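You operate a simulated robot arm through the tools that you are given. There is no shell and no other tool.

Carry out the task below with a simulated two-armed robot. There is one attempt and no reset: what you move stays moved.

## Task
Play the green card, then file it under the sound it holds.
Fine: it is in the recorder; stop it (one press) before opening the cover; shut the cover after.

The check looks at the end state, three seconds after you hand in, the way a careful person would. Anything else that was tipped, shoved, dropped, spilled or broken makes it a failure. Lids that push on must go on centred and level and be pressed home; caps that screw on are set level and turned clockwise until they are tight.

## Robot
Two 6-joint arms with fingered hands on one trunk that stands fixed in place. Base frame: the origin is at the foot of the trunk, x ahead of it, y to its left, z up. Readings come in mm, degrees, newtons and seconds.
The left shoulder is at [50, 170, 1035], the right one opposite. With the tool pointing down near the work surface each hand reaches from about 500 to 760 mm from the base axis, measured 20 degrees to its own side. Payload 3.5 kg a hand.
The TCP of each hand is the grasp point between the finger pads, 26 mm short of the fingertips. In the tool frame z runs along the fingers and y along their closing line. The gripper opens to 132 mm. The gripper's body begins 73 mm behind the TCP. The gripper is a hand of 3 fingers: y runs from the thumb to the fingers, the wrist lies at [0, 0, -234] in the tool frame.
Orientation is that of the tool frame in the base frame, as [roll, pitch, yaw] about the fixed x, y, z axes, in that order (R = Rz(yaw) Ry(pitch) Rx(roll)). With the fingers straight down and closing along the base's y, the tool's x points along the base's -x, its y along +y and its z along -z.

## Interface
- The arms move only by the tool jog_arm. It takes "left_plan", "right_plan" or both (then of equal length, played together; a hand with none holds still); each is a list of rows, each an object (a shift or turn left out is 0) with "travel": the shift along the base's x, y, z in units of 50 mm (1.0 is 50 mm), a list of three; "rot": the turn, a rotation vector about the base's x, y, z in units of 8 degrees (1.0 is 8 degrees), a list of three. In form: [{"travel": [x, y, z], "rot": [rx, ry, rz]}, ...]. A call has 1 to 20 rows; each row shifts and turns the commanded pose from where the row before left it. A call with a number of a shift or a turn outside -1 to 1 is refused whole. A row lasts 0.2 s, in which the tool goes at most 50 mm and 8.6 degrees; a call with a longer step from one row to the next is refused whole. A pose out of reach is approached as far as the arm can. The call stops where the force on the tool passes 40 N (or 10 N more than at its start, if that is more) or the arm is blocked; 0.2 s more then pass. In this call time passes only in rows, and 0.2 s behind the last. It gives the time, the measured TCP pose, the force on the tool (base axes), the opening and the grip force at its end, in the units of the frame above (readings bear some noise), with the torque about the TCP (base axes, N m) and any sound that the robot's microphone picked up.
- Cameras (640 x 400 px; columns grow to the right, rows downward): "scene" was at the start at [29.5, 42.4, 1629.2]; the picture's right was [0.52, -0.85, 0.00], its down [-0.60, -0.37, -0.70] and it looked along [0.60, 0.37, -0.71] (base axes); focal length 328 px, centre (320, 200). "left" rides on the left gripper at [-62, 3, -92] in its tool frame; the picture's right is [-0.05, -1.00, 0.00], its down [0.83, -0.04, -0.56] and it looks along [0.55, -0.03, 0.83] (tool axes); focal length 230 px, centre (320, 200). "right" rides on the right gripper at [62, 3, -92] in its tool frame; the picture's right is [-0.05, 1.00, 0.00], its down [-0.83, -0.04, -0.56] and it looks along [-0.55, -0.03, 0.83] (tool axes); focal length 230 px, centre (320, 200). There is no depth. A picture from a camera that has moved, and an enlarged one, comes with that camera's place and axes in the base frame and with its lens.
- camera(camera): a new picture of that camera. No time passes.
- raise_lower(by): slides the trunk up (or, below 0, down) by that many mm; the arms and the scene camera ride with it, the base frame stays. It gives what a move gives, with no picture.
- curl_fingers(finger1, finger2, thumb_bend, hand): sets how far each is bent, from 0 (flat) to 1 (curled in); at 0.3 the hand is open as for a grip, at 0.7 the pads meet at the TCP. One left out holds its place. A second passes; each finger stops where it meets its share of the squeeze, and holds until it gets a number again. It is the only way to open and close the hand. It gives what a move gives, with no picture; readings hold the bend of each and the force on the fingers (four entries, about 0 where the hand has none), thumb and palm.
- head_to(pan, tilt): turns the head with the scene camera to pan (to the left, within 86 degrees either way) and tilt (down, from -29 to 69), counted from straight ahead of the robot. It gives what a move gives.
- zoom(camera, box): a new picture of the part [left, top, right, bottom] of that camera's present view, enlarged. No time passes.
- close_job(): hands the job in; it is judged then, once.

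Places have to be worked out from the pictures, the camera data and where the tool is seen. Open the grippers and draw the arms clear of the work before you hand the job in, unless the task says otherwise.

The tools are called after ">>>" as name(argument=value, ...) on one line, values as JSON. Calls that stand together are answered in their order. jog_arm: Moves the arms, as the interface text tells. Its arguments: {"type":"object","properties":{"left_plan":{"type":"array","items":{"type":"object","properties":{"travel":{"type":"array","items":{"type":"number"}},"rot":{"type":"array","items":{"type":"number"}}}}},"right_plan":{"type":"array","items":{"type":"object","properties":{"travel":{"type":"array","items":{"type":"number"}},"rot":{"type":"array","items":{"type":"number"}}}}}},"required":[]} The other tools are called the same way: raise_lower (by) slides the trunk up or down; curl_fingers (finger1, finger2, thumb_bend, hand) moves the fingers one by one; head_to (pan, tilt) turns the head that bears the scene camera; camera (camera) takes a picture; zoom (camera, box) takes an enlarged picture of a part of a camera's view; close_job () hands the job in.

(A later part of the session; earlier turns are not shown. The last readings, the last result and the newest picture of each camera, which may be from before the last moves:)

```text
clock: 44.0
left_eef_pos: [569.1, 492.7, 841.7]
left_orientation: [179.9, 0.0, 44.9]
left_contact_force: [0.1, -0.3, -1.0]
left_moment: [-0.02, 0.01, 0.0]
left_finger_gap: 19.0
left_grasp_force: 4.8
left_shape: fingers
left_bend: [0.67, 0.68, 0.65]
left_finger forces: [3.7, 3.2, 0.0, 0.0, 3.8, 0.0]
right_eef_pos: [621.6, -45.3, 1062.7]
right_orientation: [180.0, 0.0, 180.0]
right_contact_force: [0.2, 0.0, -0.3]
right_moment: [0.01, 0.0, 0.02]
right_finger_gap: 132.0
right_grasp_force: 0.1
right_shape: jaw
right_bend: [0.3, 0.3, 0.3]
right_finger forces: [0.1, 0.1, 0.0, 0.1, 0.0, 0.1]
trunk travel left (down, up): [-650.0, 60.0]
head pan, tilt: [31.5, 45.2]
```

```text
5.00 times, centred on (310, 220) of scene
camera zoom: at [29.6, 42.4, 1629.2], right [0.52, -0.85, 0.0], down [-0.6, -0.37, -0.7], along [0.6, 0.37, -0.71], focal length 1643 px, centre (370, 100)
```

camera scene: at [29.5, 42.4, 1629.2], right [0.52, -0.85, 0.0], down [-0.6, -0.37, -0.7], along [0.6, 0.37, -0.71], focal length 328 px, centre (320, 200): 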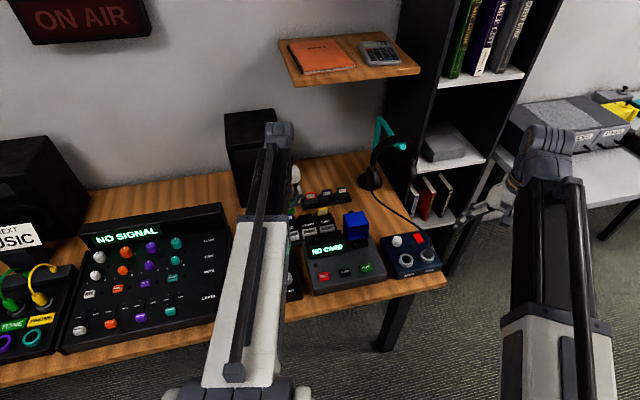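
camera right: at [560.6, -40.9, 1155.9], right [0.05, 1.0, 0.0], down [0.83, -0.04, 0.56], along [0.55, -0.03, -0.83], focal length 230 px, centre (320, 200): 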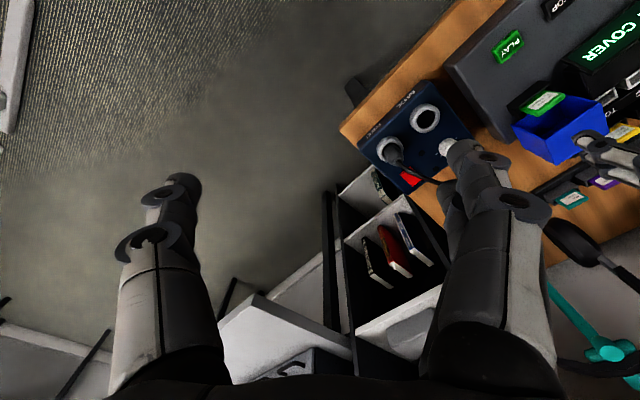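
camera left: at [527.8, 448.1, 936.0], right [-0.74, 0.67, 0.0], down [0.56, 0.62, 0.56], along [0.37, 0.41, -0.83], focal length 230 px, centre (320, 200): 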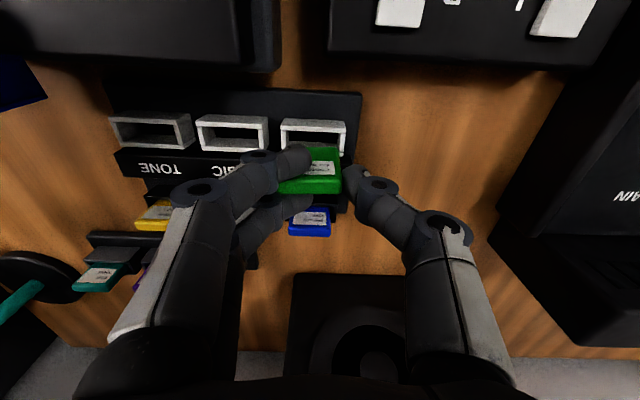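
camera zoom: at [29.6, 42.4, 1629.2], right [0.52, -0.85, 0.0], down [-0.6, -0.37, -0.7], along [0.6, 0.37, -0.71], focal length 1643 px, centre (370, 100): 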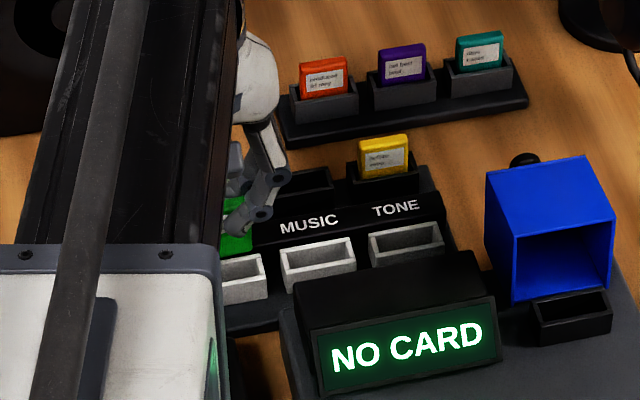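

The card sits about 18 mm above the rim, roughly 1 mm too far back. I correct by 1 mm and go down 13 mm for a last check before entering.

>>> jog_arm(left_plan=[{"travel": [-0.015, -0.015, -0.13]}, {"travel": [0, 0, -0.13]}])

>>> zoom(camera="left", box=[265, 90, 375, 210])

```text
clock: 44.6
left_eef_pos: [568.4, 491.9, 829.1]
left_orientation: [-179.9, 0.1, 44.8]
left_contact_force: [-0.2, -0.2, -0.7]
left_moment: [0.02, 0.0, 0.03]
left_finger_gap: 19.0
left_grasp_force: 5.5
left_shape: fingers
left_bend: [0.67, 0.68, 0.65]
left_finger forces: [3.7, 3.1, 0.0, 0.0, 3.9, 0.0]
right_eef_pos: [621.2, -45.1, 1063.5]
right_orientation: [180.0, 0.0, -180.0]
right_contact_force: [-0.4, -0.7, 0.8]
right_moment: [0.01, 0.01, 0.01]
right_finger_gap: 132.1
right_grasp_force: 0.1
right_shape: jaw
right_bend: [0.3, 0.3, 0.3]
right_finger forces: [0.0, 0.1, 0.0, 0.0, 0.1, 0.0]
trunk travel left (down, up): [-650.0, 60.0]
head pan, tilt: [31.5, 45.2]
```

```text
3.33 times, centred on (320, 150) of left
camera zoom: at [527.3, 446.8, 922.6], right [-0.74, 0.67, 0.0], down [0.56, 0.62, 0.56], along [0.37, 0.41, -0.83], focal length 767 px, centre (320, 367)
```

zoom: 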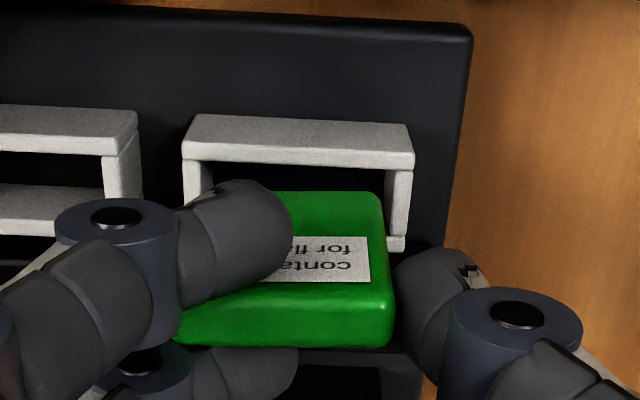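

Clearances look about 3 mm front/back and 1.5–2.8 mm at the sides. I nudge 0.7 mm sideways and enter the bin in small steps.

>>> jog_arm(left_plan=[{"travel": [-0.01, 0.01, -0.06]}, {"travel": [0, 0, -0.06]}, {"travel": [0, 0, -0.06]}])

>>> zoom(camera="left", box=[265, 90, 375, 210])

```text
clock: 45.4
left_eef_pos: [569.1, 492.2, 820.0]
left_orientation: [179.9, 0.1, 44.9]
left_contact_force: [-0.1, -0.1, -0.3]
left_moment: [0.0, 0.01, 0.03]
left_finger_gap: 19.0
left_grasp_force: 5.3
left_shape: fingers
left_bend: [0.67, 0.68, 0.65]
left_finger forces: [3.7, 3.2, 0.0, 0.0, 3.8, 0.0]
right_eef_pos: [622.1, -46.0, 1062.9]
right_orientation: [-179.9, 0.0, 179.9]
right_contact_force: [0.3, -0.1, -0.6]
right_moment: [-0.02, 0.03, -0.01]
right_finger_gap: 132.0
right_grasp_force: 0.0
right_shape: jaw
right_bend: [0.3, 0.3, 0.3]
right_finger forces: [0.0, 0.0, 0.0, 0.1, 0.1, 0.1]
trunk travel left (down, up): [-650.0, 60.0]
head pan, tilt: [31.5, 45.2]
```

```text
3.33 times, centred on (320, 150) of left
camera zoom: at [527.4, 447.2, 913.0], right [-0.74, 0.67, 0.0], down [0.56, 0.62, 0.56], along [0.37, 0.41, -0.83], focal length 767 px, centre (320, 367)
```

zoom: 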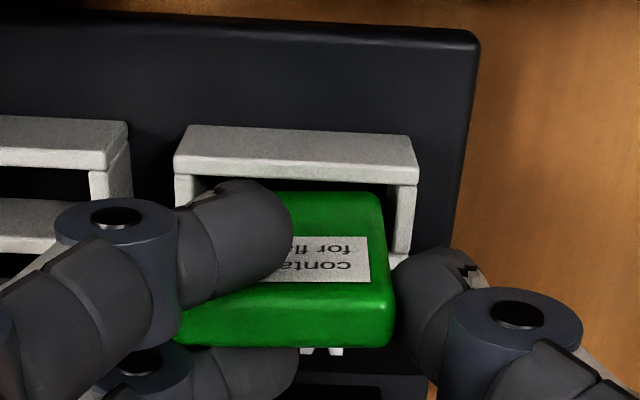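

No contact force and the card's lower edge is now inside the bin. I keep going down in small steps.

>>> jog_arm(left_plan=[{"travel": [0, 0, -0.06]}, {"travel": [0, 0, -0.06]}, {"travel": [0, 0, -0.05]}])

>>> zoom(camera="left", box=[265, 90, 375, 210])

```text
clock: 46.2
left_eef_pos: [568.6, 491.0, 810.9]
left_orientation: [180.0, 0.0, 44.9]
left_contact_force: [0.2, 0.5, -1.0]
left_moment: [-0.02, 0.02, 0.01]
left_finger_gap: 19.1
left_grasp_force: 5.5
left_shape: fingers
left_bend: [0.67, 0.68, 0.65]
left_finger forces: [3.7, 3.3, 0.0, 0.0, 3.8, 0.0]
right_eef_pos: [622.4, -44.3, 1063.6]
right_orientation: [180.0, -0.1, 180.0]
right_contact_force: [0.2, 1.4, -0.1]
right_moment: [-0.02, 0.0, 0.01]
right_finger_gap: 131.8
right_grasp_force: 0.1
right_shape: jaw
right_bend: [0.3, 0.3, 0.3]
right_finger forces: [0.1, 0.0, 0.1, 0.1, 0.0, 0.1]
trunk travel left (down, up): [-650.0, 60.0]
head pan, tilt: [31.5, 45.2]
```

```text
3.33 times, centred on (320, 150) of left
camera zoom: at [527.1, 447.0, 904.6], right [-0.74, 0.67, 0.0], down [0.56, 0.62, 0.56], along [0.37, 0.41, -0.83], focal length 767 px, centre (320, 367)
```

zoom: 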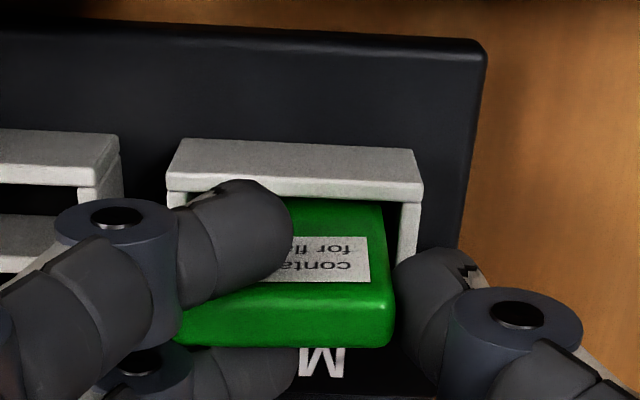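

The card is inside the bin with no side force. I lower a few more millimetres until it touches the floor.

>>> jog_arm(left_plan=[{"travel": [0, 0, -0.04]}, {"travel": [0, 0, -0.04]}])

>>> zoom(camera="left", box=[265, 90, 375, 210])

```text
clock: 46.8
left_eef_pos: [568.1, 491.5, 805.6]
left_orientation: [180.0, 0.0, 45.0]
left_contact_force: [-1.2, 0.6, -0.3]
left_moment: [0.02, -0.04, 0.01]
left_finger_gap: 18.9
left_grasp_force: 5.3
left_shape: fingers
left_bend: [0.67, 0.68, 0.65]
left_finger forces: [3.8, 3.2, 0.0, 0.0, 3.8, 0.0]
right_eef_pos: [621.4, -45.3, 1062.7]
right_orientation: [-180.0, 0.0, -180.0]
right_contact_force: [0.0, 0.7, -0.4]
right_moment: [0.0, -0.02, -0.01]
right_finger_gap: 132.0
right_grasp_force: 0.0
right_shape: jaw
right_bend: [0.3, 0.3, 0.3]
right_finger forces: [0.0, 0.1, 0.0, 0.0, 0.0, 0.1]
trunk travel left (down, up): [-650.0, 60.0]
head pan, tilt: [31.5, 45.2]
```

```text
3.33 times, centred on (320, 150) of left
camera zoom: at [526.7, 447.1, 900.6], right [-0.74, 0.67, 0.0], down [0.56, 0.62, 0.56], along [0.37, 0.41, -0.83], focal length 767 px, centre (320, 367)
```

zoom: 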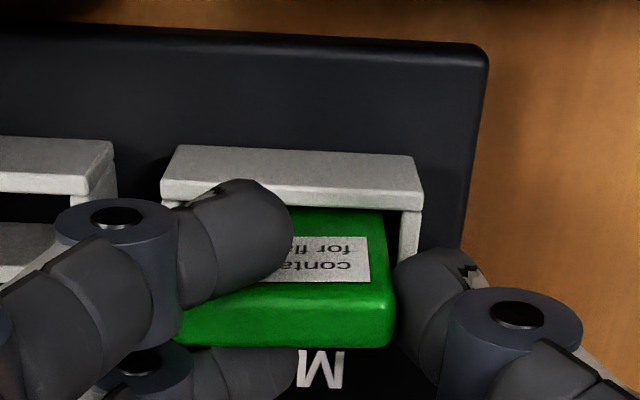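

Still no floor contact. Two more 2 mm steps.

>>> jog_arm(left_plan=[{"travel": [0, 0, -0.04]}, {"travel": [0, 0, -0.03]}])

>>> zoom(camera="left", box=[265, 90, 375, 210])

```text
clock: 47.4
left_eef_pos: [568.9, 491.2, 803.5]
left_orientation: [-180.0, -0.1, 44.8]
left_contact_force: [0.0, 0.5, -0.5]
left_moment: [0.01, -0.02, -0.01]
left_finger_gap: 19.1
left_grasp_force: 5.1
left_shape: fingers
left_bend: [0.67, 0.68, 0.65]
left_finger forces: [3.7, 3.3, 0.0, 0.0, 3.8, 0.0]
right_eef_pos: [622.7, -45.7, 1063.8]
right_orientation: [-180.0, 0.1, 180.0]
right_contact_force: [0.4, 0.2, 0.1]
right_moment: [0.0, 0.0, 0.0]
right_finger_gap: 131.7
right_grasp_force: 0.1
right_shape: jaw
right_bend: [0.3, 0.3, 0.3]
right_finger forces: [0.0, 0.0, 0.1, 0.1, 0.0, 0.1]
trunk travel left (down, up): [-650.0, 60.0]
head pan, tilt: [31.5, 45.2]
```

```text
3.33 times, centred on (320, 150) of left
camera zoom: at [527.1, 446.9, 897.4], right [-0.74, 0.67, 0.0], down [0.56, 0.62, 0.56], along [0.37, 0.41, -0.83], focal length 767 px, centre (320, 367)
```

zoom: 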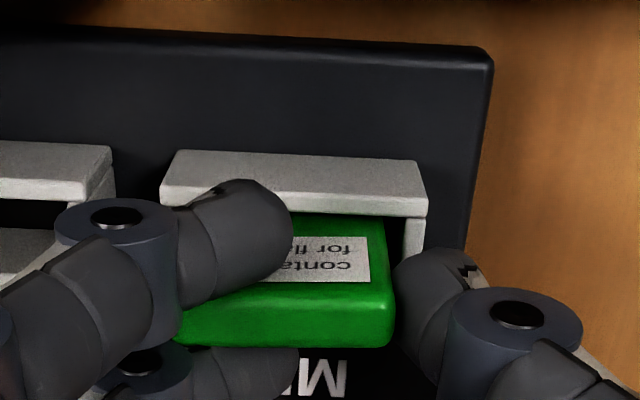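

Card is ~20 mm into the bin, still no floor force. One more 2 mm step.

>>> jog_arm(left_plan=[{"travel": [0, 0, -0.04]}])

```text
clock: 47.8
left_eef_pos: [568.3, 491.3, 801.8]
left_orientation: [180.0, 0.0, 44.8]
left_contact_force: [0.6, 0.8, 0.9]
left_moment: [0.0, -0.02, -0.01]
left_finger_gap: 18.9
left_grasp_force: 5.3
left_shape: fingers
left_bend: [0.67, 0.68, 0.65]
left_finger forces: [3.7, 3.2, 0.0, 0.1, 4.0, 0.0]
right_eef_pos: [621.9, -44.2, 1063.2]
right_orientation: [179.9, -0.1, -180.0]
right_contact_force: [0.3, 0.2, -0.1]
right_moment: [0.02, -0.02, 0.01]
right_finger_gap: 131.9
right_grasp_force: 0.0
right_shape: jaw
right_bend: [0.3, 0.3, 0.3]
right_finger forces: [0.1, 0.0, 0.0, 0.0, 0.0, 0.0]
trunk travel left (down, up): [-650.0, 60.0]
head pan, tilt: [31.5, 45.2]
```

The card is essentially at the bin's floor. I raise 3 mm for finger clearance to the rim, then release: thumb first, then the fingers gently.

>>> jog_arm(left_plan=[{"travel": [0, 0, 0.06]}])

>>> curl_fingers(hand="left", thumb_bend=0.57)

>>> zoom(camera="left", box=[250, 90, 390, 220])

```text
clock: 48.2
left_eef_pos: [567.9, 490.2, 803.6]
left_orientation: [180.0, 0.0, 45.0]
left_contact_force: [0.0, 0.3, -0.3]
left_moment: [0.03, 0.02, -0.03]
left_finger_gap: 18.8
left_grasp_force: 4.9
left_shape: fingers
left_bend: [0.67, 0.68, 0.65]
left_finger forces: [3.7, 3.3, 0.0, 0.0, 3.9, 0.1]
right_eef_pos: [622.1, -44.8, 1063.7]
right_orientation: [-180.0, 0.0, -180.0]
right_contact_force: [-0.3, 0.1, -0.2]
right_moment: [0.01, -0.01, 0.01]
right_finger_gap: 131.8
right_grasp_force: 0.0
right_shape: jaw
right_bend: [0.3, 0.3, 0.3]
right_finger forces: [0.0, 0.0, 0.1, 0.0, 0.0, 0.0]
trunk travel left (down, up): [-650.0, 60.0]
head pan, tilt: [31.5, 45.2]
```

```text
clock: 49.2
left_eef_pos: [568.9, 491.1, 805.0]
left_orientation: [-180.0, 0.1, 45.0]
left_contact_force: [0.3, -0.6, -0.2]
left_moment: [-0.03, 0.01, 0.0]
left_finger_gap: 27.6
left_grasp_force: 4.0
left_shape: fingers
left_bend: [0.69, 0.7, 0.56]
left_finger forces: [3.6, 3.5, 0.0, 0.0, 0.1, 0.0]
right_eef_pos: [621.9, -44.1, 1063.1]
right_orientation: [-179.9, 0.0, -179.9]
right_contact_force: [-0.2, 0.7, -0.3]
right_moment: [-0.01, -0.01, -0.02]
right_finger_gap: 132.0
right_grasp_force: 0.0
right_shape: jaw
right_bend: [0.3, 0.3, 0.3]
right_finger forces: [0.1, 0.1, 0.0, 0.0, 0.0, 0.0]
trunk travel left (down, up): [-650.0, 60.0]
head pan, tilt: [31.5, 45.2]
```

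```text
3.08 times, centred on (320, 155) of left
camera zoom: at [527.3, 446.4, 898.6], right [-0.74, 0.67, 0.0], down [0.56, 0.62, 0.56], along [0.37, 0.41, -0.83], focal length 708 px, centre (320, 338)
```

zoom: 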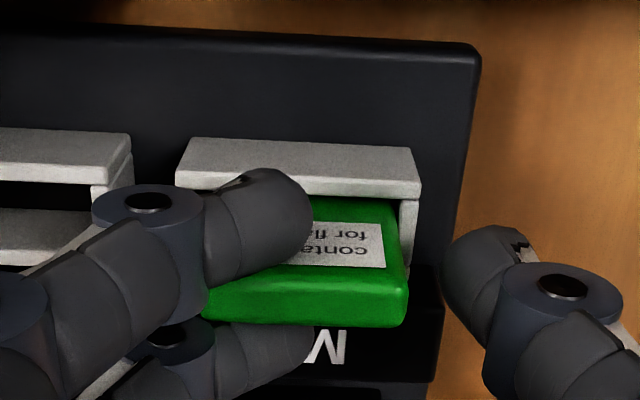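

Thumb is off; the card stays in the bin. Now I open the two fingers a little at a time.

>>> curl_fingers(hand="left", finger1=0.62, finger2=0.62)

>>> zoom(camera="left", box=[250, 90, 390, 220])

```text
clock: 50.2
left_eef_pos: [569.1, 490.9, 804.4]
left_orientation: [-180.0, 0.0, 44.9]
left_contact_force: [-0.9, 1.1, 0.1]
left_moment: [0.02, 0.08, -0.04]
left_finger_gap: 36.4
left_grasp_force: 3.4
left_shape: fingers
left_bend: [0.63, 0.64, 0.56]
left_finger forces: [3.5, 3.9, 0.1, 0.0, 0.0, 0.0]
right_eef_pos: [622.1, -44.4, 1063.0]
right_orientation: [-179.9, 0.1, 180.0]
right_contact_force: [-1.2, 0.6, 0.2]
right_moment: [0.02, 0.0, -0.05]
right_finger_gap: 132.0
right_grasp_force: 0.1
right_shape: jaw
right_bend: [0.3, 0.3, 0.3]
right_finger forces: [0.0, 0.0, 0.0, 0.0, 0.1, 0.1]
trunk travel left (down, up): [-650.0, 60.0]
head pan, tilt: [31.5, 45.2]
```

```text
3.08 times, centred on (320, 155) of left
camera zoom: at [527.2, 446.6, 898.6], right [-0.74, 0.67, 0.0], down [0.56, 0.62, 0.56], along [0.37, 0.41, -0.83], focal length 708 px, centre (320, 338)
```

zoom: 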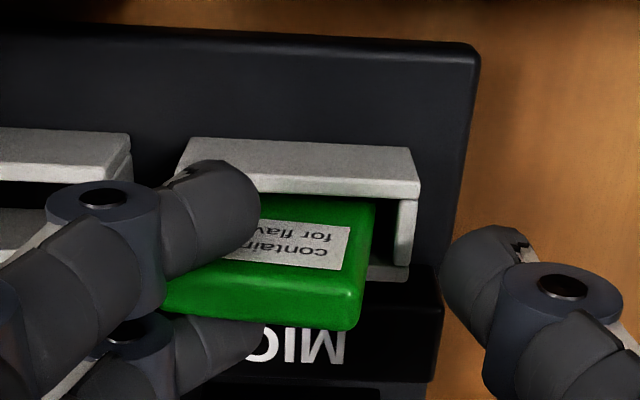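

The fingers still pinch the card between them and drag it sideways, tilting it. I re-close to bring it upright, then I'll withdraw one finger at a time so the other one holds the card back.

>>> curl_fingers(hand="left", finger1=0.67, finger2=0.68)

>>> zoom(camera="left", box=[250, 90, 390, 220])

```text
clock: 51.2
left_eef_pos: [568.7, 490.5, 805.2]
left_orientation: [180.0, 0.0, 45.0]
left_contact_force: [-1.2, -0.7, -0.2]
left_moment: [-0.05, 0.0, 0.02]
left_finger_gap: 31.3
left_grasp_force: 2.9
left_shape: fingers
left_bend: [0.66, 0.67, 0.56]
left_finger forces: [3.7, 3.7, 0.0, 0.0, 0.1, 0.0]
right_eef_pos: [620.5, -44.7, 1062.6]
right_orientation: [179.9, 0.0, 180.0]
right_contact_force: [-0.3, -0.6, 0.1]
right_moment: [0.02, 0.03, -0.01]
right_finger_gap: 131.9
right_grasp_force: 0.1
right_shape: jaw
right_bend: [0.3, 0.3, 0.3]
right_finger forces: [0.1, 0.0, 0.1, 0.0, 0.0, 0.1]
trunk travel left (down, up): [-650.0, 60.0]
head pan, tilt: [31.5, 45.2]
```

```text
3.08 times, centred on (320, 155) of left
camera zoom: at [527.3, 446.4, 898.6], right [-0.74, 0.67, 0.0], down [0.56, 0.62, 0.56], along [0.37, 0.41, -0.83], focal length 708 px, centre (320, 338)
```

zoom: 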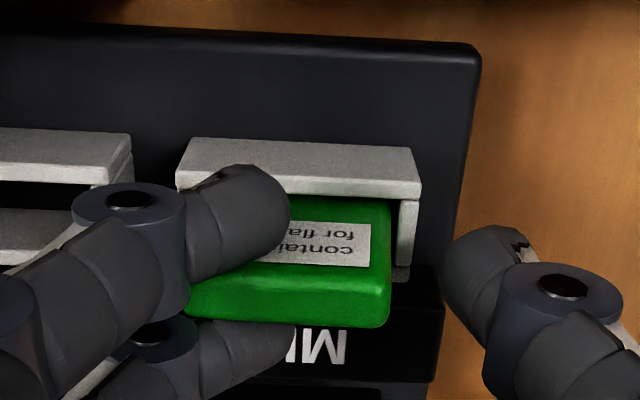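

The card is upright again. Now I withdraw only finger 1.

>>> curl_fingers(hand="left", finger1=0.55)

>>> zoom(camera="left", box=[250, 90, 390, 220])

```text
clock: 52.2
left_eef_pos: [568.7, 491.3, 805.0]
left_orientation: [-179.9, 0.0, 45.0]
left_contact_force: [-0.2, -0.7, -0.9]
left_moment: [-0.03, 0.03, 0.01]
left_finger_gap: 48.7
left_grasp_force: 0.0
left_shape: fingers
left_bend: [0.55, 0.68, 0.56]
left_finger forces: [0.0, 0.1, 0.1, 0.0, 0.1, 0.0]
right_eef_pos: [622.0, -45.1, 1064.1]
right_orientation: [-179.9, 0.0, 180.0]
right_contact_force: [-1.0, -0.2, 0.7]
right_moment: [-0.01, 0.04, -0.03]
right_finger_gap: 131.7
right_grasp_force: 0.0
right_shape: jaw
right_bend: [0.3, 0.3, 0.3]
right_finger forces: [0.0, 0.1, 0.0, 0.0, 0.1, 0.1]
trunk travel left (down, up): [-650.0, 60.0]
head pan, tilt: [31.5, 45.2]
```

```text
3.08 times, centred on (320, 155) of left
camera zoom: at [527.2, 446.5, 898.6], right [-0.74, 0.67, 0.0], down [0.56, 0.62, 0.56], along [0.37, 0.41, -0.83], focal length 708 px, centre (320, 338)
```

zoom: 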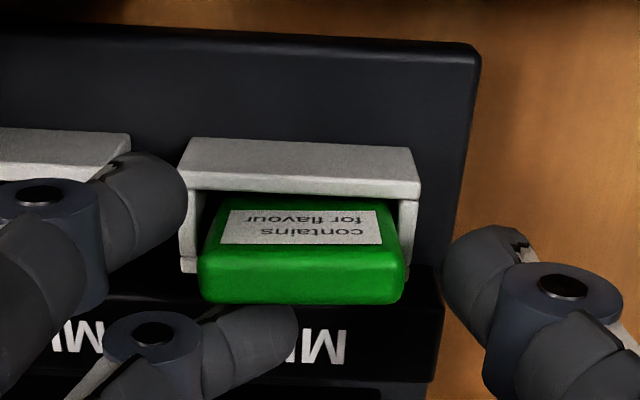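

The card now stands free and upright in the MIC bin with zero finger force. I open finger 2 as well and rise straight up.

>>> curl_fingers(hand="left", finger2=0.55)

>>> jog_arm(left_plan=[{"travel": [0, 0, 0.2]}, {"travel": [0, 0, 0.4]}, {"travel": [0, 0, 0.6]}, {"travel": [0, 0, 0.6]}, {"travel": [0, 0, 0.6]}])

>>> camera(camera="left")

>>> zoom(camera="left", box=[250, 60, 390, 200])

```text
clock: 53.2
left_eef_pos: [568.3, 490.6, 805.1]
left_orientation: [-179.9, 0.0, 44.9]
left_contact_force: [-0.2, -0.8, -0.4]
left_moment: [0.01, 0.0, 0.0]
left_finger_gap: 48.8
left_grasp_force: 0.1
left_shape: fingers
left_bend: [0.55, 0.55, 0.56]
left_finger forces: [0.0, 0.0, 0.0, 0.0, 0.0, 0.0]
right_eef_pos: [622.6, -44.9, 1064.3]
right_orientation: [-179.9, 0.0, 180.0]
right_contact_force: [0.2, -0.4, -0.2]
right_moment: [-0.01, 0.01, 0.01]
right_finger_gap: 131.8
right_grasp_force: 0.0
right_shape: jaw
right_bend: [0.3, 0.3, 0.3]
right_finger forces: [0.0, 0.0, 0.0, 0.0, 0.1, 0.0]
trunk travel left (down, up): [-650.0, 60.0]
head pan, tilt: [31.5, 45.2]
```

```text
clock: 54.4
left_eef_pos: [570.4, 490.7, 926.6]
left_orientation: [180.0, -0.1, 44.8]
left_contact_force: [-0.4, -0.1, 0.5]
left_moment: [0.02, 0.01, 0.03]
left_finger_gap: 48.9
left_grasp_force: 0.2
left_shape: fingers
left_bend: [0.55, 0.55, 0.56]
left_finger forces: [0.1, 0.0, 0.0, 0.0, 0.0, 0.0]
right_eef_pos: [621.1, -44.8, 1064.2]
right_orientation: [-180.0, 0.0, 180.0]
right_contact_force: [-0.7, -0.2, 0.2]
right_moment: [-0.02, 0.01, 0.01]
right_finger_gap: 131.9
right_grasp_force: 0.0
right_shape: jaw
right_bend: [0.3, 0.3, 0.3]
right_finger forces: [0.0, 0.0, 0.0, 0.0, 0.0, 0.0]
trunk travel left (down, up): [-650.0, 60.0]
head pan, tilt: [31.5, 45.2]
```

```text
taken
camera left: at [528.0, 446.2, 1020.0], right [-0.74, 0.67, 0.0], down [0.56, 0.62, 0.55], along [0.37, 0.41, -0.83], focal length 230 px, centre (320, 200)
```

left: 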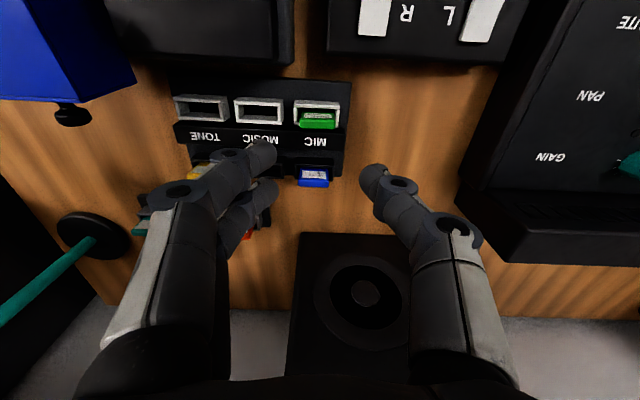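

```text
2.86 times, centred on (320, 130) of left
camera zoom: at [528.0, 446.2, 1020.0], right [-0.74, 0.67, 0.0], down [0.56, 0.62, 0.55], along [0.37, 0.41, -0.83], focal length 657 px, centre (320, 400)
```

zoom: 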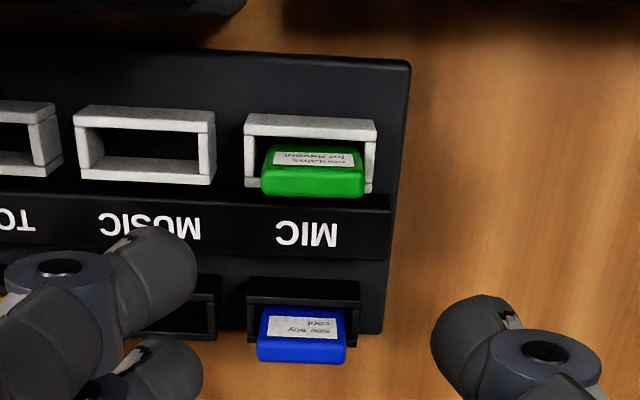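

The green card stands upright in the MIC bin. Now to shut the cover: I plan to grip the open cover by its two side walls and swing it forward over its rear hinge. I open the hand wider, rise, and move over the open cover with a 15° forward tilt for reach.

>>> jog_arm(left_plan=[{"travel": [0, 0, 0.5]}, {"travel": [0.3, -0.3, 0.2]}, {"travel": [0.45, -0.55, 0]}, {"travel": [0.45, -0.55, 0]}, {"travel": [0.45, -0.55, 0]}, {"travel": [0.45, -0.55, 0]}, {"travel": [0.3, -0.6, 0], "rot": [0.66, -0.66, 0]}, {"travel": [0.1, -0.2, 0], "rot": [0.66, -0.66, 0]}])

>>> curl_fingers(hand="left", finger1=0.42, finger2=0.42, thumb_bend=0.42)

>>> camera(camera="left")

>>> camera(camera="right")

>>> camera(camera="scene")

```text
clock: 56.2
left_eef_pos: [695.7, 326.7, 959.2]
left_orientation: [-179.9, -15.0, 44.9]
left_contact_force: [-0.1, 0.6, 0.7]
left_moment: [-0.02, 0.03, 0.0]
left_finger_gap: 48.7
left_grasp_force: 0.0
left_shape: fingers
left_bend: [0.55, 0.55, 0.56]
left_finger forces: [0.0, 0.0, 0.0, 0.0, 0.1, 0.1]
right_eef_pos: [621.8, -45.3, 1062.7]
right_orientation: [180.0, 0.0, 180.0]
right_contact_force: [0.2, -0.8, 0.8]
right_moment: [-0.03, 0.0, 0.0]
right_finger_gap: 131.9
right_grasp_force: 0.0
right_shape: jaw
right_bend: [0.3, 0.3, 0.3]
right_finger forces: [0.0, 0.1, 0.0, 0.0, 0.1, 0.0]
trunk travel left (down, up): [-650.0, 60.0]
head pan, tilt: [31.5, 45.2]
```

```text
clock: 57.2
left_eef_pos: [693.6, 328.2, 958.8]
left_orientation: [180.0, -14.9, 44.9]
left_contact_force: [0.5, -1.3, -0.4]
left_moment: [0.0, 0.0, 0.0]
left_finger_gap: 94.2
left_grasp_force: 0.1
left_shape: fingers
left_bend: [0.42, 0.42, 0.42]
left_finger forces: [0.0, 0.0, 0.0, 0.0, 0.0, 0.0]
right_eef_pos: [622.6, -44.7, 1063.4]
right_orientation: [-179.9, -0.1, 180.0]
right_contact_force: [0.7, -0.4, 0.7]
right_moment: [-0.01, 0.01, -0.01]
right_finger_gap: 132.2
right_grasp_force: 0.1
right_shape: jaw
right_bend: [0.3, 0.3, 0.3]
right_finger forces: [0.0, 0.0, 0.1, 0.1, 0.0, 0.0]
trunk travel left (down, up): [-650.0, 60.0]
head pan, tilt: [31.5, 45.2]
```

```text
taken
camera left: at [637.2, 267.2, 1033.7], right [-0.74, 0.67, -0.01], down [0.44, 0.5, 0.75], along [0.51, 0.55, -0.66], focal length 230 px, centre (320, 200)
```

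left: 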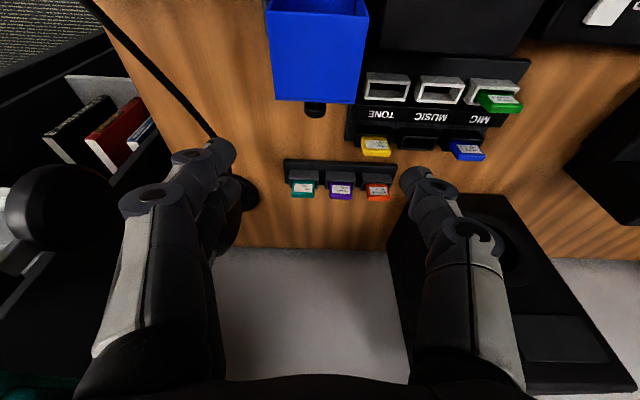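

```text
taken
camera right: at [560.6, -40.9, 1155.9], right [0.05, 1.0, 0.0], down [0.83, -0.04, 0.56], along [0.55, -0.03, -0.83], focal length 230 px, centre (320, 200)
```

right: 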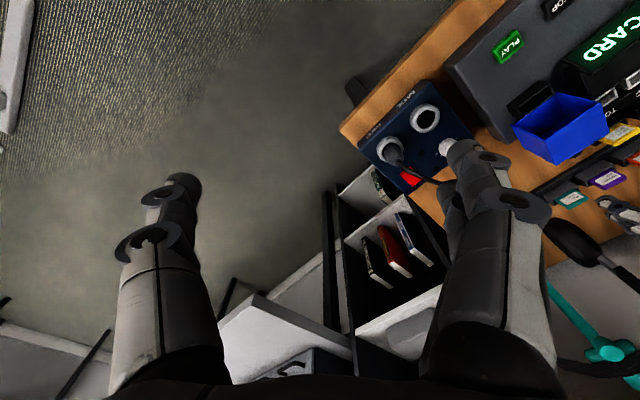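

```text
taken
camera scene: at [29.5, 42.3, 1629.2], right [0.52, -0.85, 0.0], down [-0.6, -0.37, -0.7], along [0.6, 0.37, -0.71], focal length 328 px, centre (320, 200)
```

scene: 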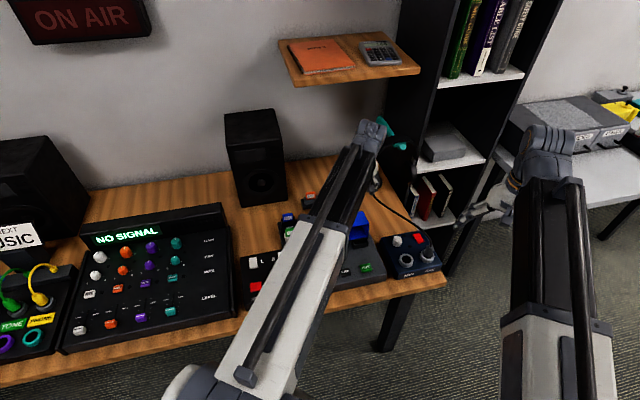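

The card is in MIC and the cover is seen below. I notice a dark round object near the left edge of the hand view (perhaps the boom microphone); before descending I zoom in to locate it.

>>> zoom(camera="left", box=[0, 100, 280, 300])

>>> zoom(camera="right", box=[440, 60, 640, 400])

>>> zoom(camera="scene", box=[310, 100, 450, 260])

```text
2.00 times, centred on (140, 200) of left
camera zoom: at [637.2, 267.2, 1033.7], right [-0.74, 0.67, -0.01], down [0.44, 0.5, 0.75], along [0.51, 0.55, -0.66], focal length 460 px, centre (680, 200)
```

zoom: 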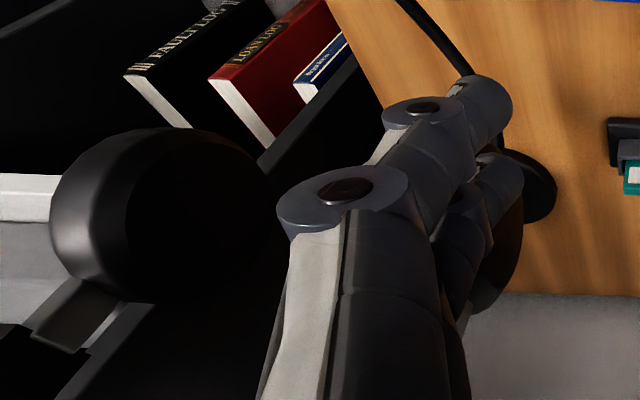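

```text
1.18 times, centred on (540, 230) of right
camera zoom: at [560.6, -40.9, 1155.9], right [0.05, 1.0, 0.0], down [0.83, -0.04, 0.56], along [0.55, -0.03, -0.83], focal length 271 px, centre (61, 165)
```

zoom: 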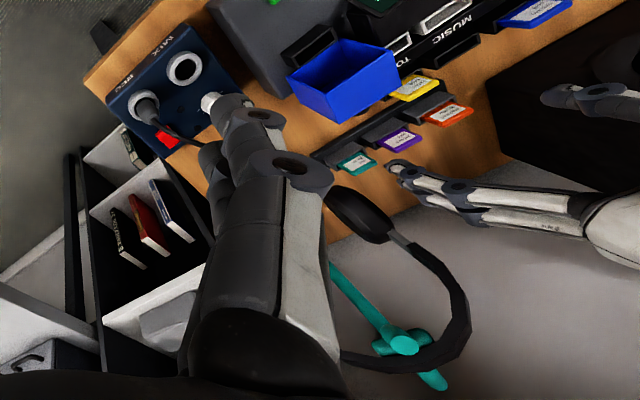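

```text
2.50 times, centred on (380, 180) of scene
camera zoom: at [29.5, 42.3, 1629.2], right [0.52, -0.85, 0.0], down [-0.6, -0.37, -0.7], along [0.6, 0.37, -0.71], focal length 821 px, centre (170, 250)
```

zoom: 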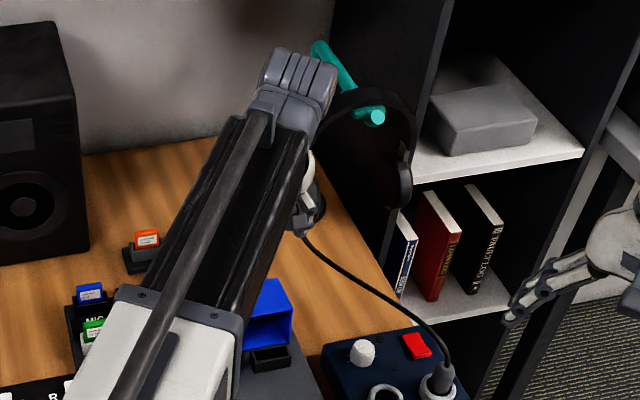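

The object is a pair of headphones hanging at about x 840–940, well beyond the hand. I zoom on the cover itself to measure its open pose.

>>> zoom(camera="left", box=[250, 0, 390, 130])

>>> zoom(camera="right", box=[490, 60, 640, 180])

```text
3.08 times, centred on (320, 65) of left
camera zoom: at [637.2, 267.2, 1033.7], right [-0.74, 0.67, -0.01], down [0.44, 0.5, 0.75], along [0.51, 0.55, -0.66], focal length 708 px, centre (320, 615)
```

zoom: 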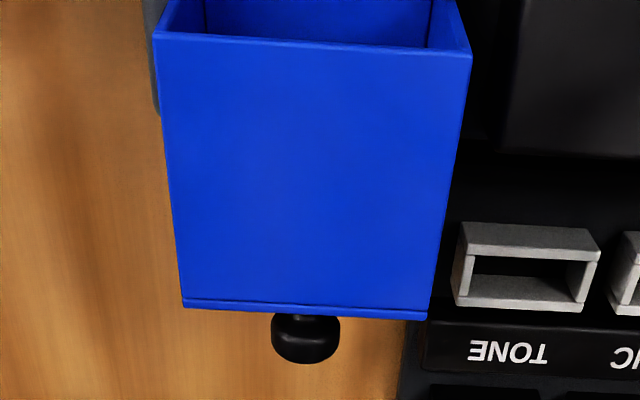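

```text
3.33 times, centred on (565, 120) of right
camera zoom: at [560.6, -40.9, 1155.9], right [0.05, 1.0, 0.0], down [0.83, -0.04, 0.56], along [0.55, -0.03, -0.83], focal length 767 px, centre (-497, 467)
```

zoom: 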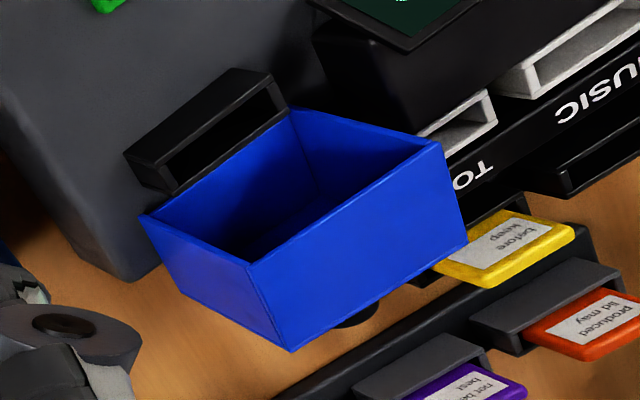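

The cover is open 90°, its top at z ≈ 836 from v ≈ 50 to 110 mm behind the knob's old place; the hinge is near the recorder's rear bottom edge. I descend part-way with the fingers spread to straddle its side walls.

>>> jog_arm(left_plan=[{"travel": [-0.04, -0.1, -0.4]}, {"travel": [-0.036, -0.104, -0.4]}, {"travel": [0, 0, -0.4]}, {"travel": [0, 0, -0.4]}])

>>> camera(camera="left")

>>> zoom(camera="right", box=[490, 60, 640, 180])

```text
clock: 58.2
left_eef_pos: [690.5, 315.4, 879.2]
left_orientation: [-180.0, -14.9, 44.9]
left_contact_force: [0.4, -0.3, 0.2]
left_moment: [0.01, 0.0, 0.03]
left_finger_gap: 94.3
left_grasp_force: 0.0
left_shape: fingers
left_bend: [0.42, 0.42, 0.42]
left_finger forces: [0.0, 0.0, 0.0, 0.0, 0.0, 0.0]
right_eef_pos: [621.2, -44.7, 1063.5]
right_orientation: [180.0, 0.0, -180.0]
right_contact_force: [0.3, -0.9, -0.5]
right_moment: [-0.02, 0.01, 0.03]
right_finger_gap: 132.0
right_grasp_force: 0.2
right_shape: jaw
right_bend: [0.3, 0.3, 0.3]
right_finger forces: [0.1, 0.0, 0.0, 0.0, 0.0, 0.0]
trunk travel left (down, up): [-650.0, 60.0]
head pan, tilt: [31.5, 45.2]
```

```text
taken
camera left: at [633.8, 256.1, 954.7], right [-0.74, 0.67, -0.01], down [0.44, 0.5, 0.75], along [0.51, 0.55, -0.66], focal length 230 px, centre (320, 200)
```

left: 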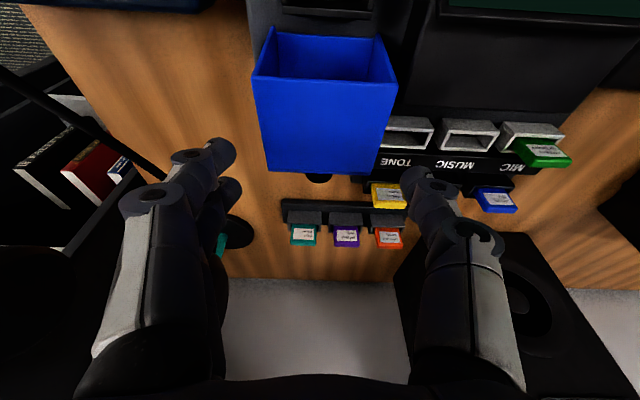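

```text
3.33 times, centred on (565, 120) of right
camera zoom: at [560.7, -40.8, 1155.8], right [0.05, 1.0, 0.0], down [0.83, -0.04, 0.56], along [0.55, -0.03, -0.83], focal length 767 px, centre (-497, 467)
```

zoom: 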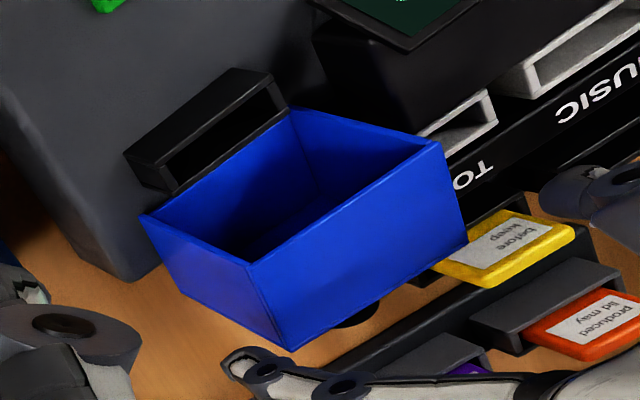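

The cover is centred between the fingers. I zoom in to measure its edges once more before going down around it.

>>> zoom(camera="left", box=[230, 20, 410, 200])

```text
2.22 times, centred on (320, 110) of left
camera zoom: at [633.8, 256.1, 954.7], right [-0.74, 0.67, -0.01], down [0.44, 0.5, 0.75], along [0.51, 0.55, -0.66], focal length 511 px, centre (320, 400)
```

zoom: 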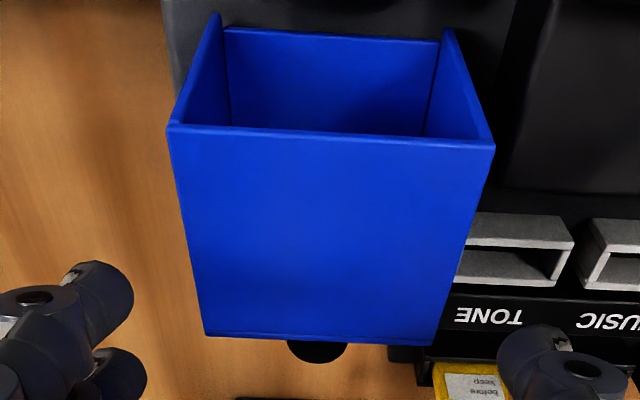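

The cover's top face is level at z ≈ 842, spanning v 49–108 mm; its centre line matches the hand's. I descend 32 mm so the fingertips sit beside its side walls near the far top corner.

>>> jog_arm(left_plan=[{"travel": [-0.015, -0.005, -0.22]}, {"travel": [-0.015, -0.005, -0.22]}, {"travel": [0, 0, -0.2]}])

>>> camera(camera="left")

>>> zoom(camera="right", box=[490, 60, 640, 180])

```text
clock: 59.0
left_eef_pos: [687.3, 315.2, 848.3]
left_orientation: [-180.0, -14.9, 44.9]
left_contact_force: [-0.4, -0.3, -0.4]
left_moment: [0.03, 0.03, 0.04]
left_finger_gap: 94.5
left_grasp_force: 0.0
left_shape: fingers
left_bend: [0.42, 0.42, 0.42]
left_finger forces: [0.0, 0.1, 0.1, 0.0, 0.1, 0.1]
right_eef_pos: [621.8, -45.0, 1063.2]
right_orientation: [-180.0, 0.0, -180.0]
right_contact_force: [-0.9, -0.5, -0.5]
right_moment: [0.03, -0.01, -0.02]
right_finger_gap: 131.9
right_grasp_force: 0.2
right_shape: jaw
right_bend: [0.3, 0.3, 0.3]
right_finger forces: [0.1, 0.0, 0.0, 0.1, 0.0, 0.0]
trunk travel left (down, up): [-650.0, 60.0]
head pan, tilt: [31.5, 45.2]
```

```text
taken
camera left: at [631.1, 256.2, 922.9], right [-0.74, 0.67, -0.01], down [0.44, 0.5, 0.75], along [0.51, 0.55, -0.66], focal length 230 px, centre (320, 200)
```

left: 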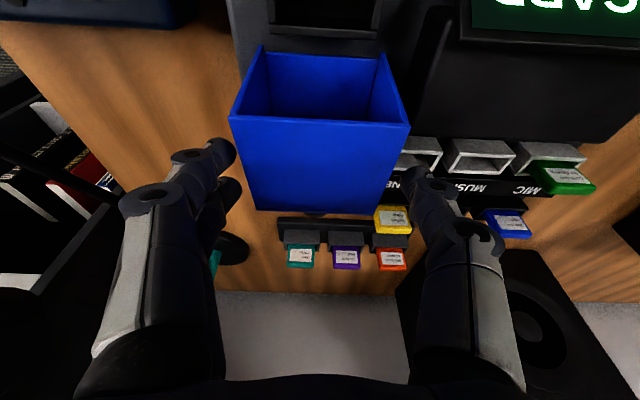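

```text
3.33 times, centred on (565, 120) of right
camera zoom: at [560.6, -40.8, 1155.9], right [0.05, 1.0, 0.0], down [0.83, -0.04, 0.56], along [0.55, -0.03, -0.83], focal length 767 px, centre (-497, 467)
```

zoom: 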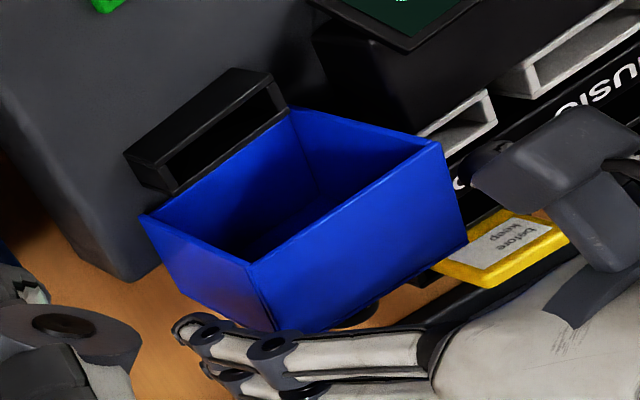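

The fingers straddle the cover's side walls. I close onto them.

>>> curl_fingers(hand="left", finger1=0.58, finger2=0.58, thumb_bend=0.58)

>>> camera(camera="left")

>>> zoom(camera="right", box=[490, 60, 640, 180])

```text
clock: 60.0
left_eef_pos: [689.2, 315.4, 848.4]
left_orientation: [180.0, -14.9, 44.8]
left_contact_force: [3.1, -3.3, 0.2]
left_moment: [-0.08, -0.1, 0.0]
left_finger_gap: 66.3
left_grasp_force: 9.5
left_shape: fingers
left_bend: [0.5, 0.5, 0.54]
left_finger forces: [5.9, 5.9, 0.0, 0.0, 6.9, 0.1]
right_eef_pos: [622.4, -45.6, 1062.9]
right_orientation: [180.0, 0.1, 180.0]
right_contact_force: [0.4, -0.4, 0.2]
right_moment: [-0.02, -0.02, 0.02]
right_finger_gap: 131.8
right_grasp_force: 0.1
right_shape: jaw
right_bend: [0.3, 0.3, 0.3]
right_finger forces: [0.1, 0.1, 0.0, 0.0, 0.0, 0.1]
trunk travel left (down, up): [-650.0, 60.0]
head pan, tilt: [31.5, 45.2]
```

```text
taken
camera left: at [631.4, 255.7, 922.8], right [-0.74, 0.67, -0.01], down [0.44, 0.5, 0.75], along [0.51, 0.55, -0.66], focal length 230 px, centre (320, 200)
```

left: 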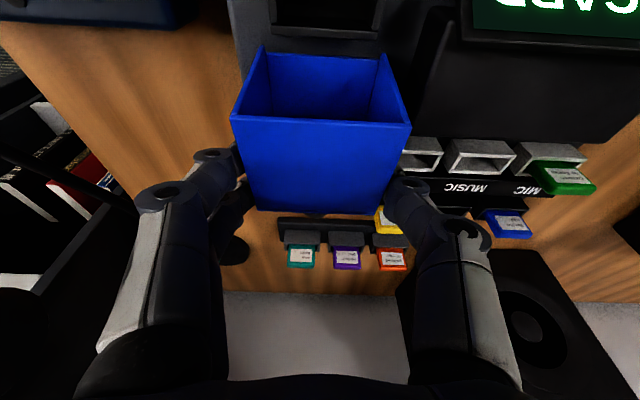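

```text
3.33 times, centred on (565, 120) of right
camera zoom: at [560.9, -41.1, 1155.7], right [0.05, 1.0, 0.0], down [0.83, -0.04, 0.55], along [0.55, -0.03, -0.83], focal length 767 px, centre (-497, 467)
```

zoom: 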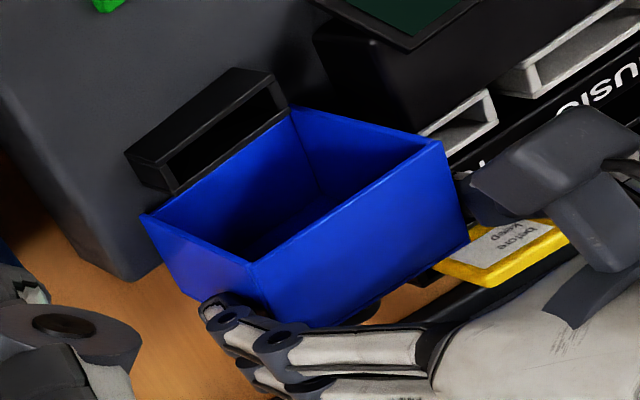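

Both sides are gripped firmly (cover slightly off-centre sideways). I shift 1 mm to balance and begin the closing arc: up and forward with a little forward roll, first two steps.

>>> jog_arm(left_plan=[{"travel": [-0.079, -0.107, 0.085], "rot": [0.221, -0.221, 0]}, {"travel": [-0.1, -0.1, 0.072], "rot": [0.221, -0.221, 0]}])

>>> camera(camera="left")

>>> zoom(camera="right", box=[490, 60, 640, 180])

```text
clock: 60.6
left_eef_pos: [679.4, 305.9, 857.1]
left_orientation: [179.9, -20.1, 44.8]
left_contact_force: [6.8, 0.3, 4.9]
left_moment: [0.11, -0.26, -0.01]
left_finger_gap: 66.3
left_grasp_force: 9.3
left_shape: fingers
left_bend: [0.5, 0.5, 0.54]
left_finger forces: [5.6, 6.0, 0.1, 0.0, 7.3, 0.0]
right_eef_pos: [621.1, -44.9, 1063.3]
right_orientation: [-180.0, 0.0, -180.0]
right_contact_force: [-0.2, 0.9, 1.0]
right_moment: [0.03, 0.0, -0.01]
right_finger_gap: 132.0
right_grasp_force: 0.2
right_shape: jaw
right_bend: [0.3, 0.3, 0.3]
right_finger forces: [0.0, 0.0, 0.0, 0.0, 0.1, 0.0]
trunk travel left (down, up): [-650.0, 60.0]
head pan, tilt: [31.5, 45.2]
```

```text
taken
camera left: at [617.4, 241.5, 923.2], right [-0.74, 0.67, -0.02], down [0.39, 0.45, 0.81], along [0.55, 0.59, -0.59], focal length 230 px, centre (320, 200)
```

left: 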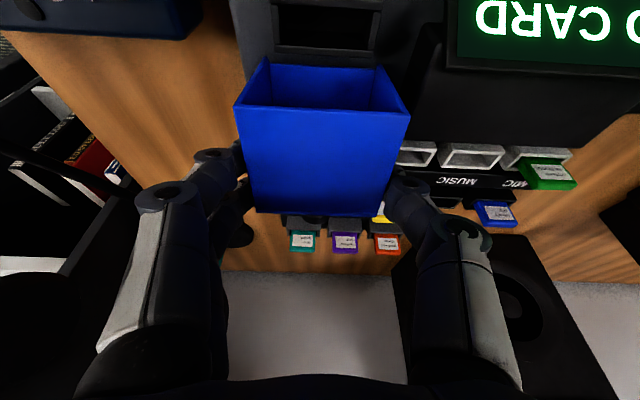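

```text
3.33 times, centred on (565, 120) of right
camera zoom: at [560.7, -40.9, 1155.9], right [0.05, 1.0, 0.0], down [0.83, -0.04, 0.56], along [0.55, -0.03, -0.83], focal length 767 px, centre (-497, 467)
```

zoom: 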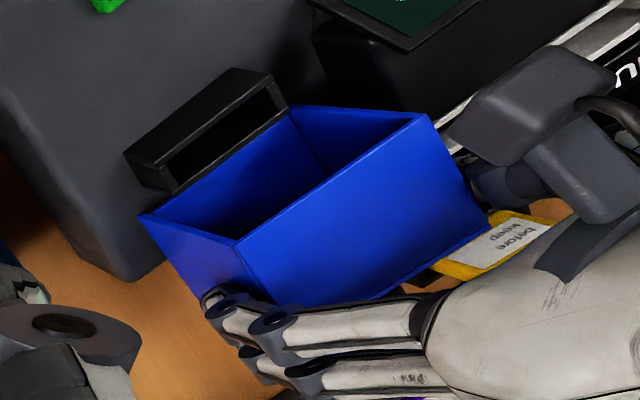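

The cover follows and has begun to close (about 10–12°). I continue the arc, a touch higher since the cover pushes the hand up slightly.

>>> jog_arm(left_plan=[{"travel": [-0.1, -0.108, 0.075], "rot": [0.221, -0.221, 0]}, {"travel": [-0.105, -0.111, 0.06], "rot": [0.221, -0.221, 0]}])

>>> camera(camera="left")

>>> zoom(camera="right", box=[490, 60, 640, 180])

```text
clock: 61.2
left_eef_pos: [667.5, 295.1, 862.5]
left_orientation: [-179.9, -24.9, 44.8]
left_contact_force: [3.6, -1.4, -1.3]
left_moment: [0.05, -0.14, -0.12]
left_finger_gap: 66.2
left_grasp_force: 9.0
left_shape: fingers
left_bend: [0.5, 0.51, 0.54]
left_finger forces: [5.0, 5.8, 0.0, 0.0, 7.3, 0.1]
right_eef_pos: [622.7, -45.7, 1063.3]
right_orientation: [179.9, -0.1, -180.0]
right_contact_force: [0.2, 0.1, 0.8]
right_moment: [-0.03, 0.01, 0.04]
right_finger_gap: 132.0
right_grasp_force: 0.0
right_shape: jaw
right_bend: [0.3, 0.3, 0.3]
right_finger forces: [0.0, 0.0, 0.0, 0.0, 0.1, 0.1]
trunk travel left (down, up): [-650.0, 60.0]
head pan, tilt: [31.5, 45.2]
```

```text
taken
camera left: at [603.3, 227.1, 921.6], right [-0.74, 0.67, -0.02], down [0.34, 0.4, 0.85], along [0.58, 0.62, -0.52], focal length 230 px, centre (320, 200)
```

left: 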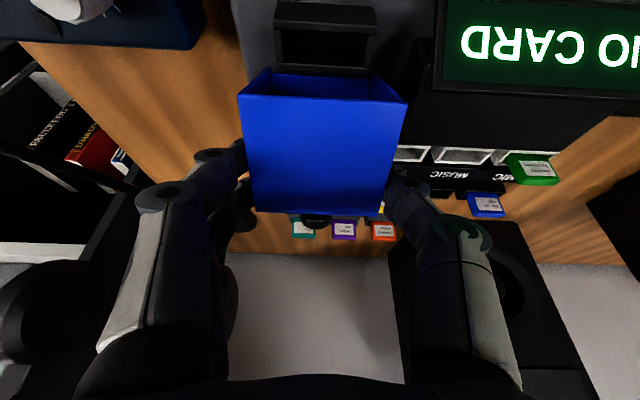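

```text
3.33 times, centred on (565, 120) of right
camera zoom: at [560.9, -41.0, 1155.6], right [0.05, 1.0, 0.0], down [0.83, -0.04, 0.55], along [0.55, -0.03, -0.83], focal length 767 px, centre (-497, 467)
```

zoom: 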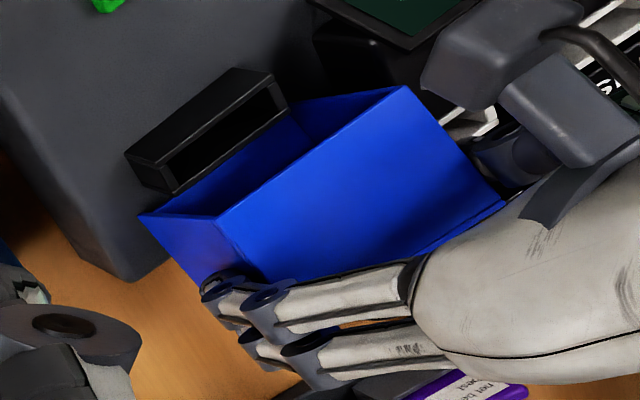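

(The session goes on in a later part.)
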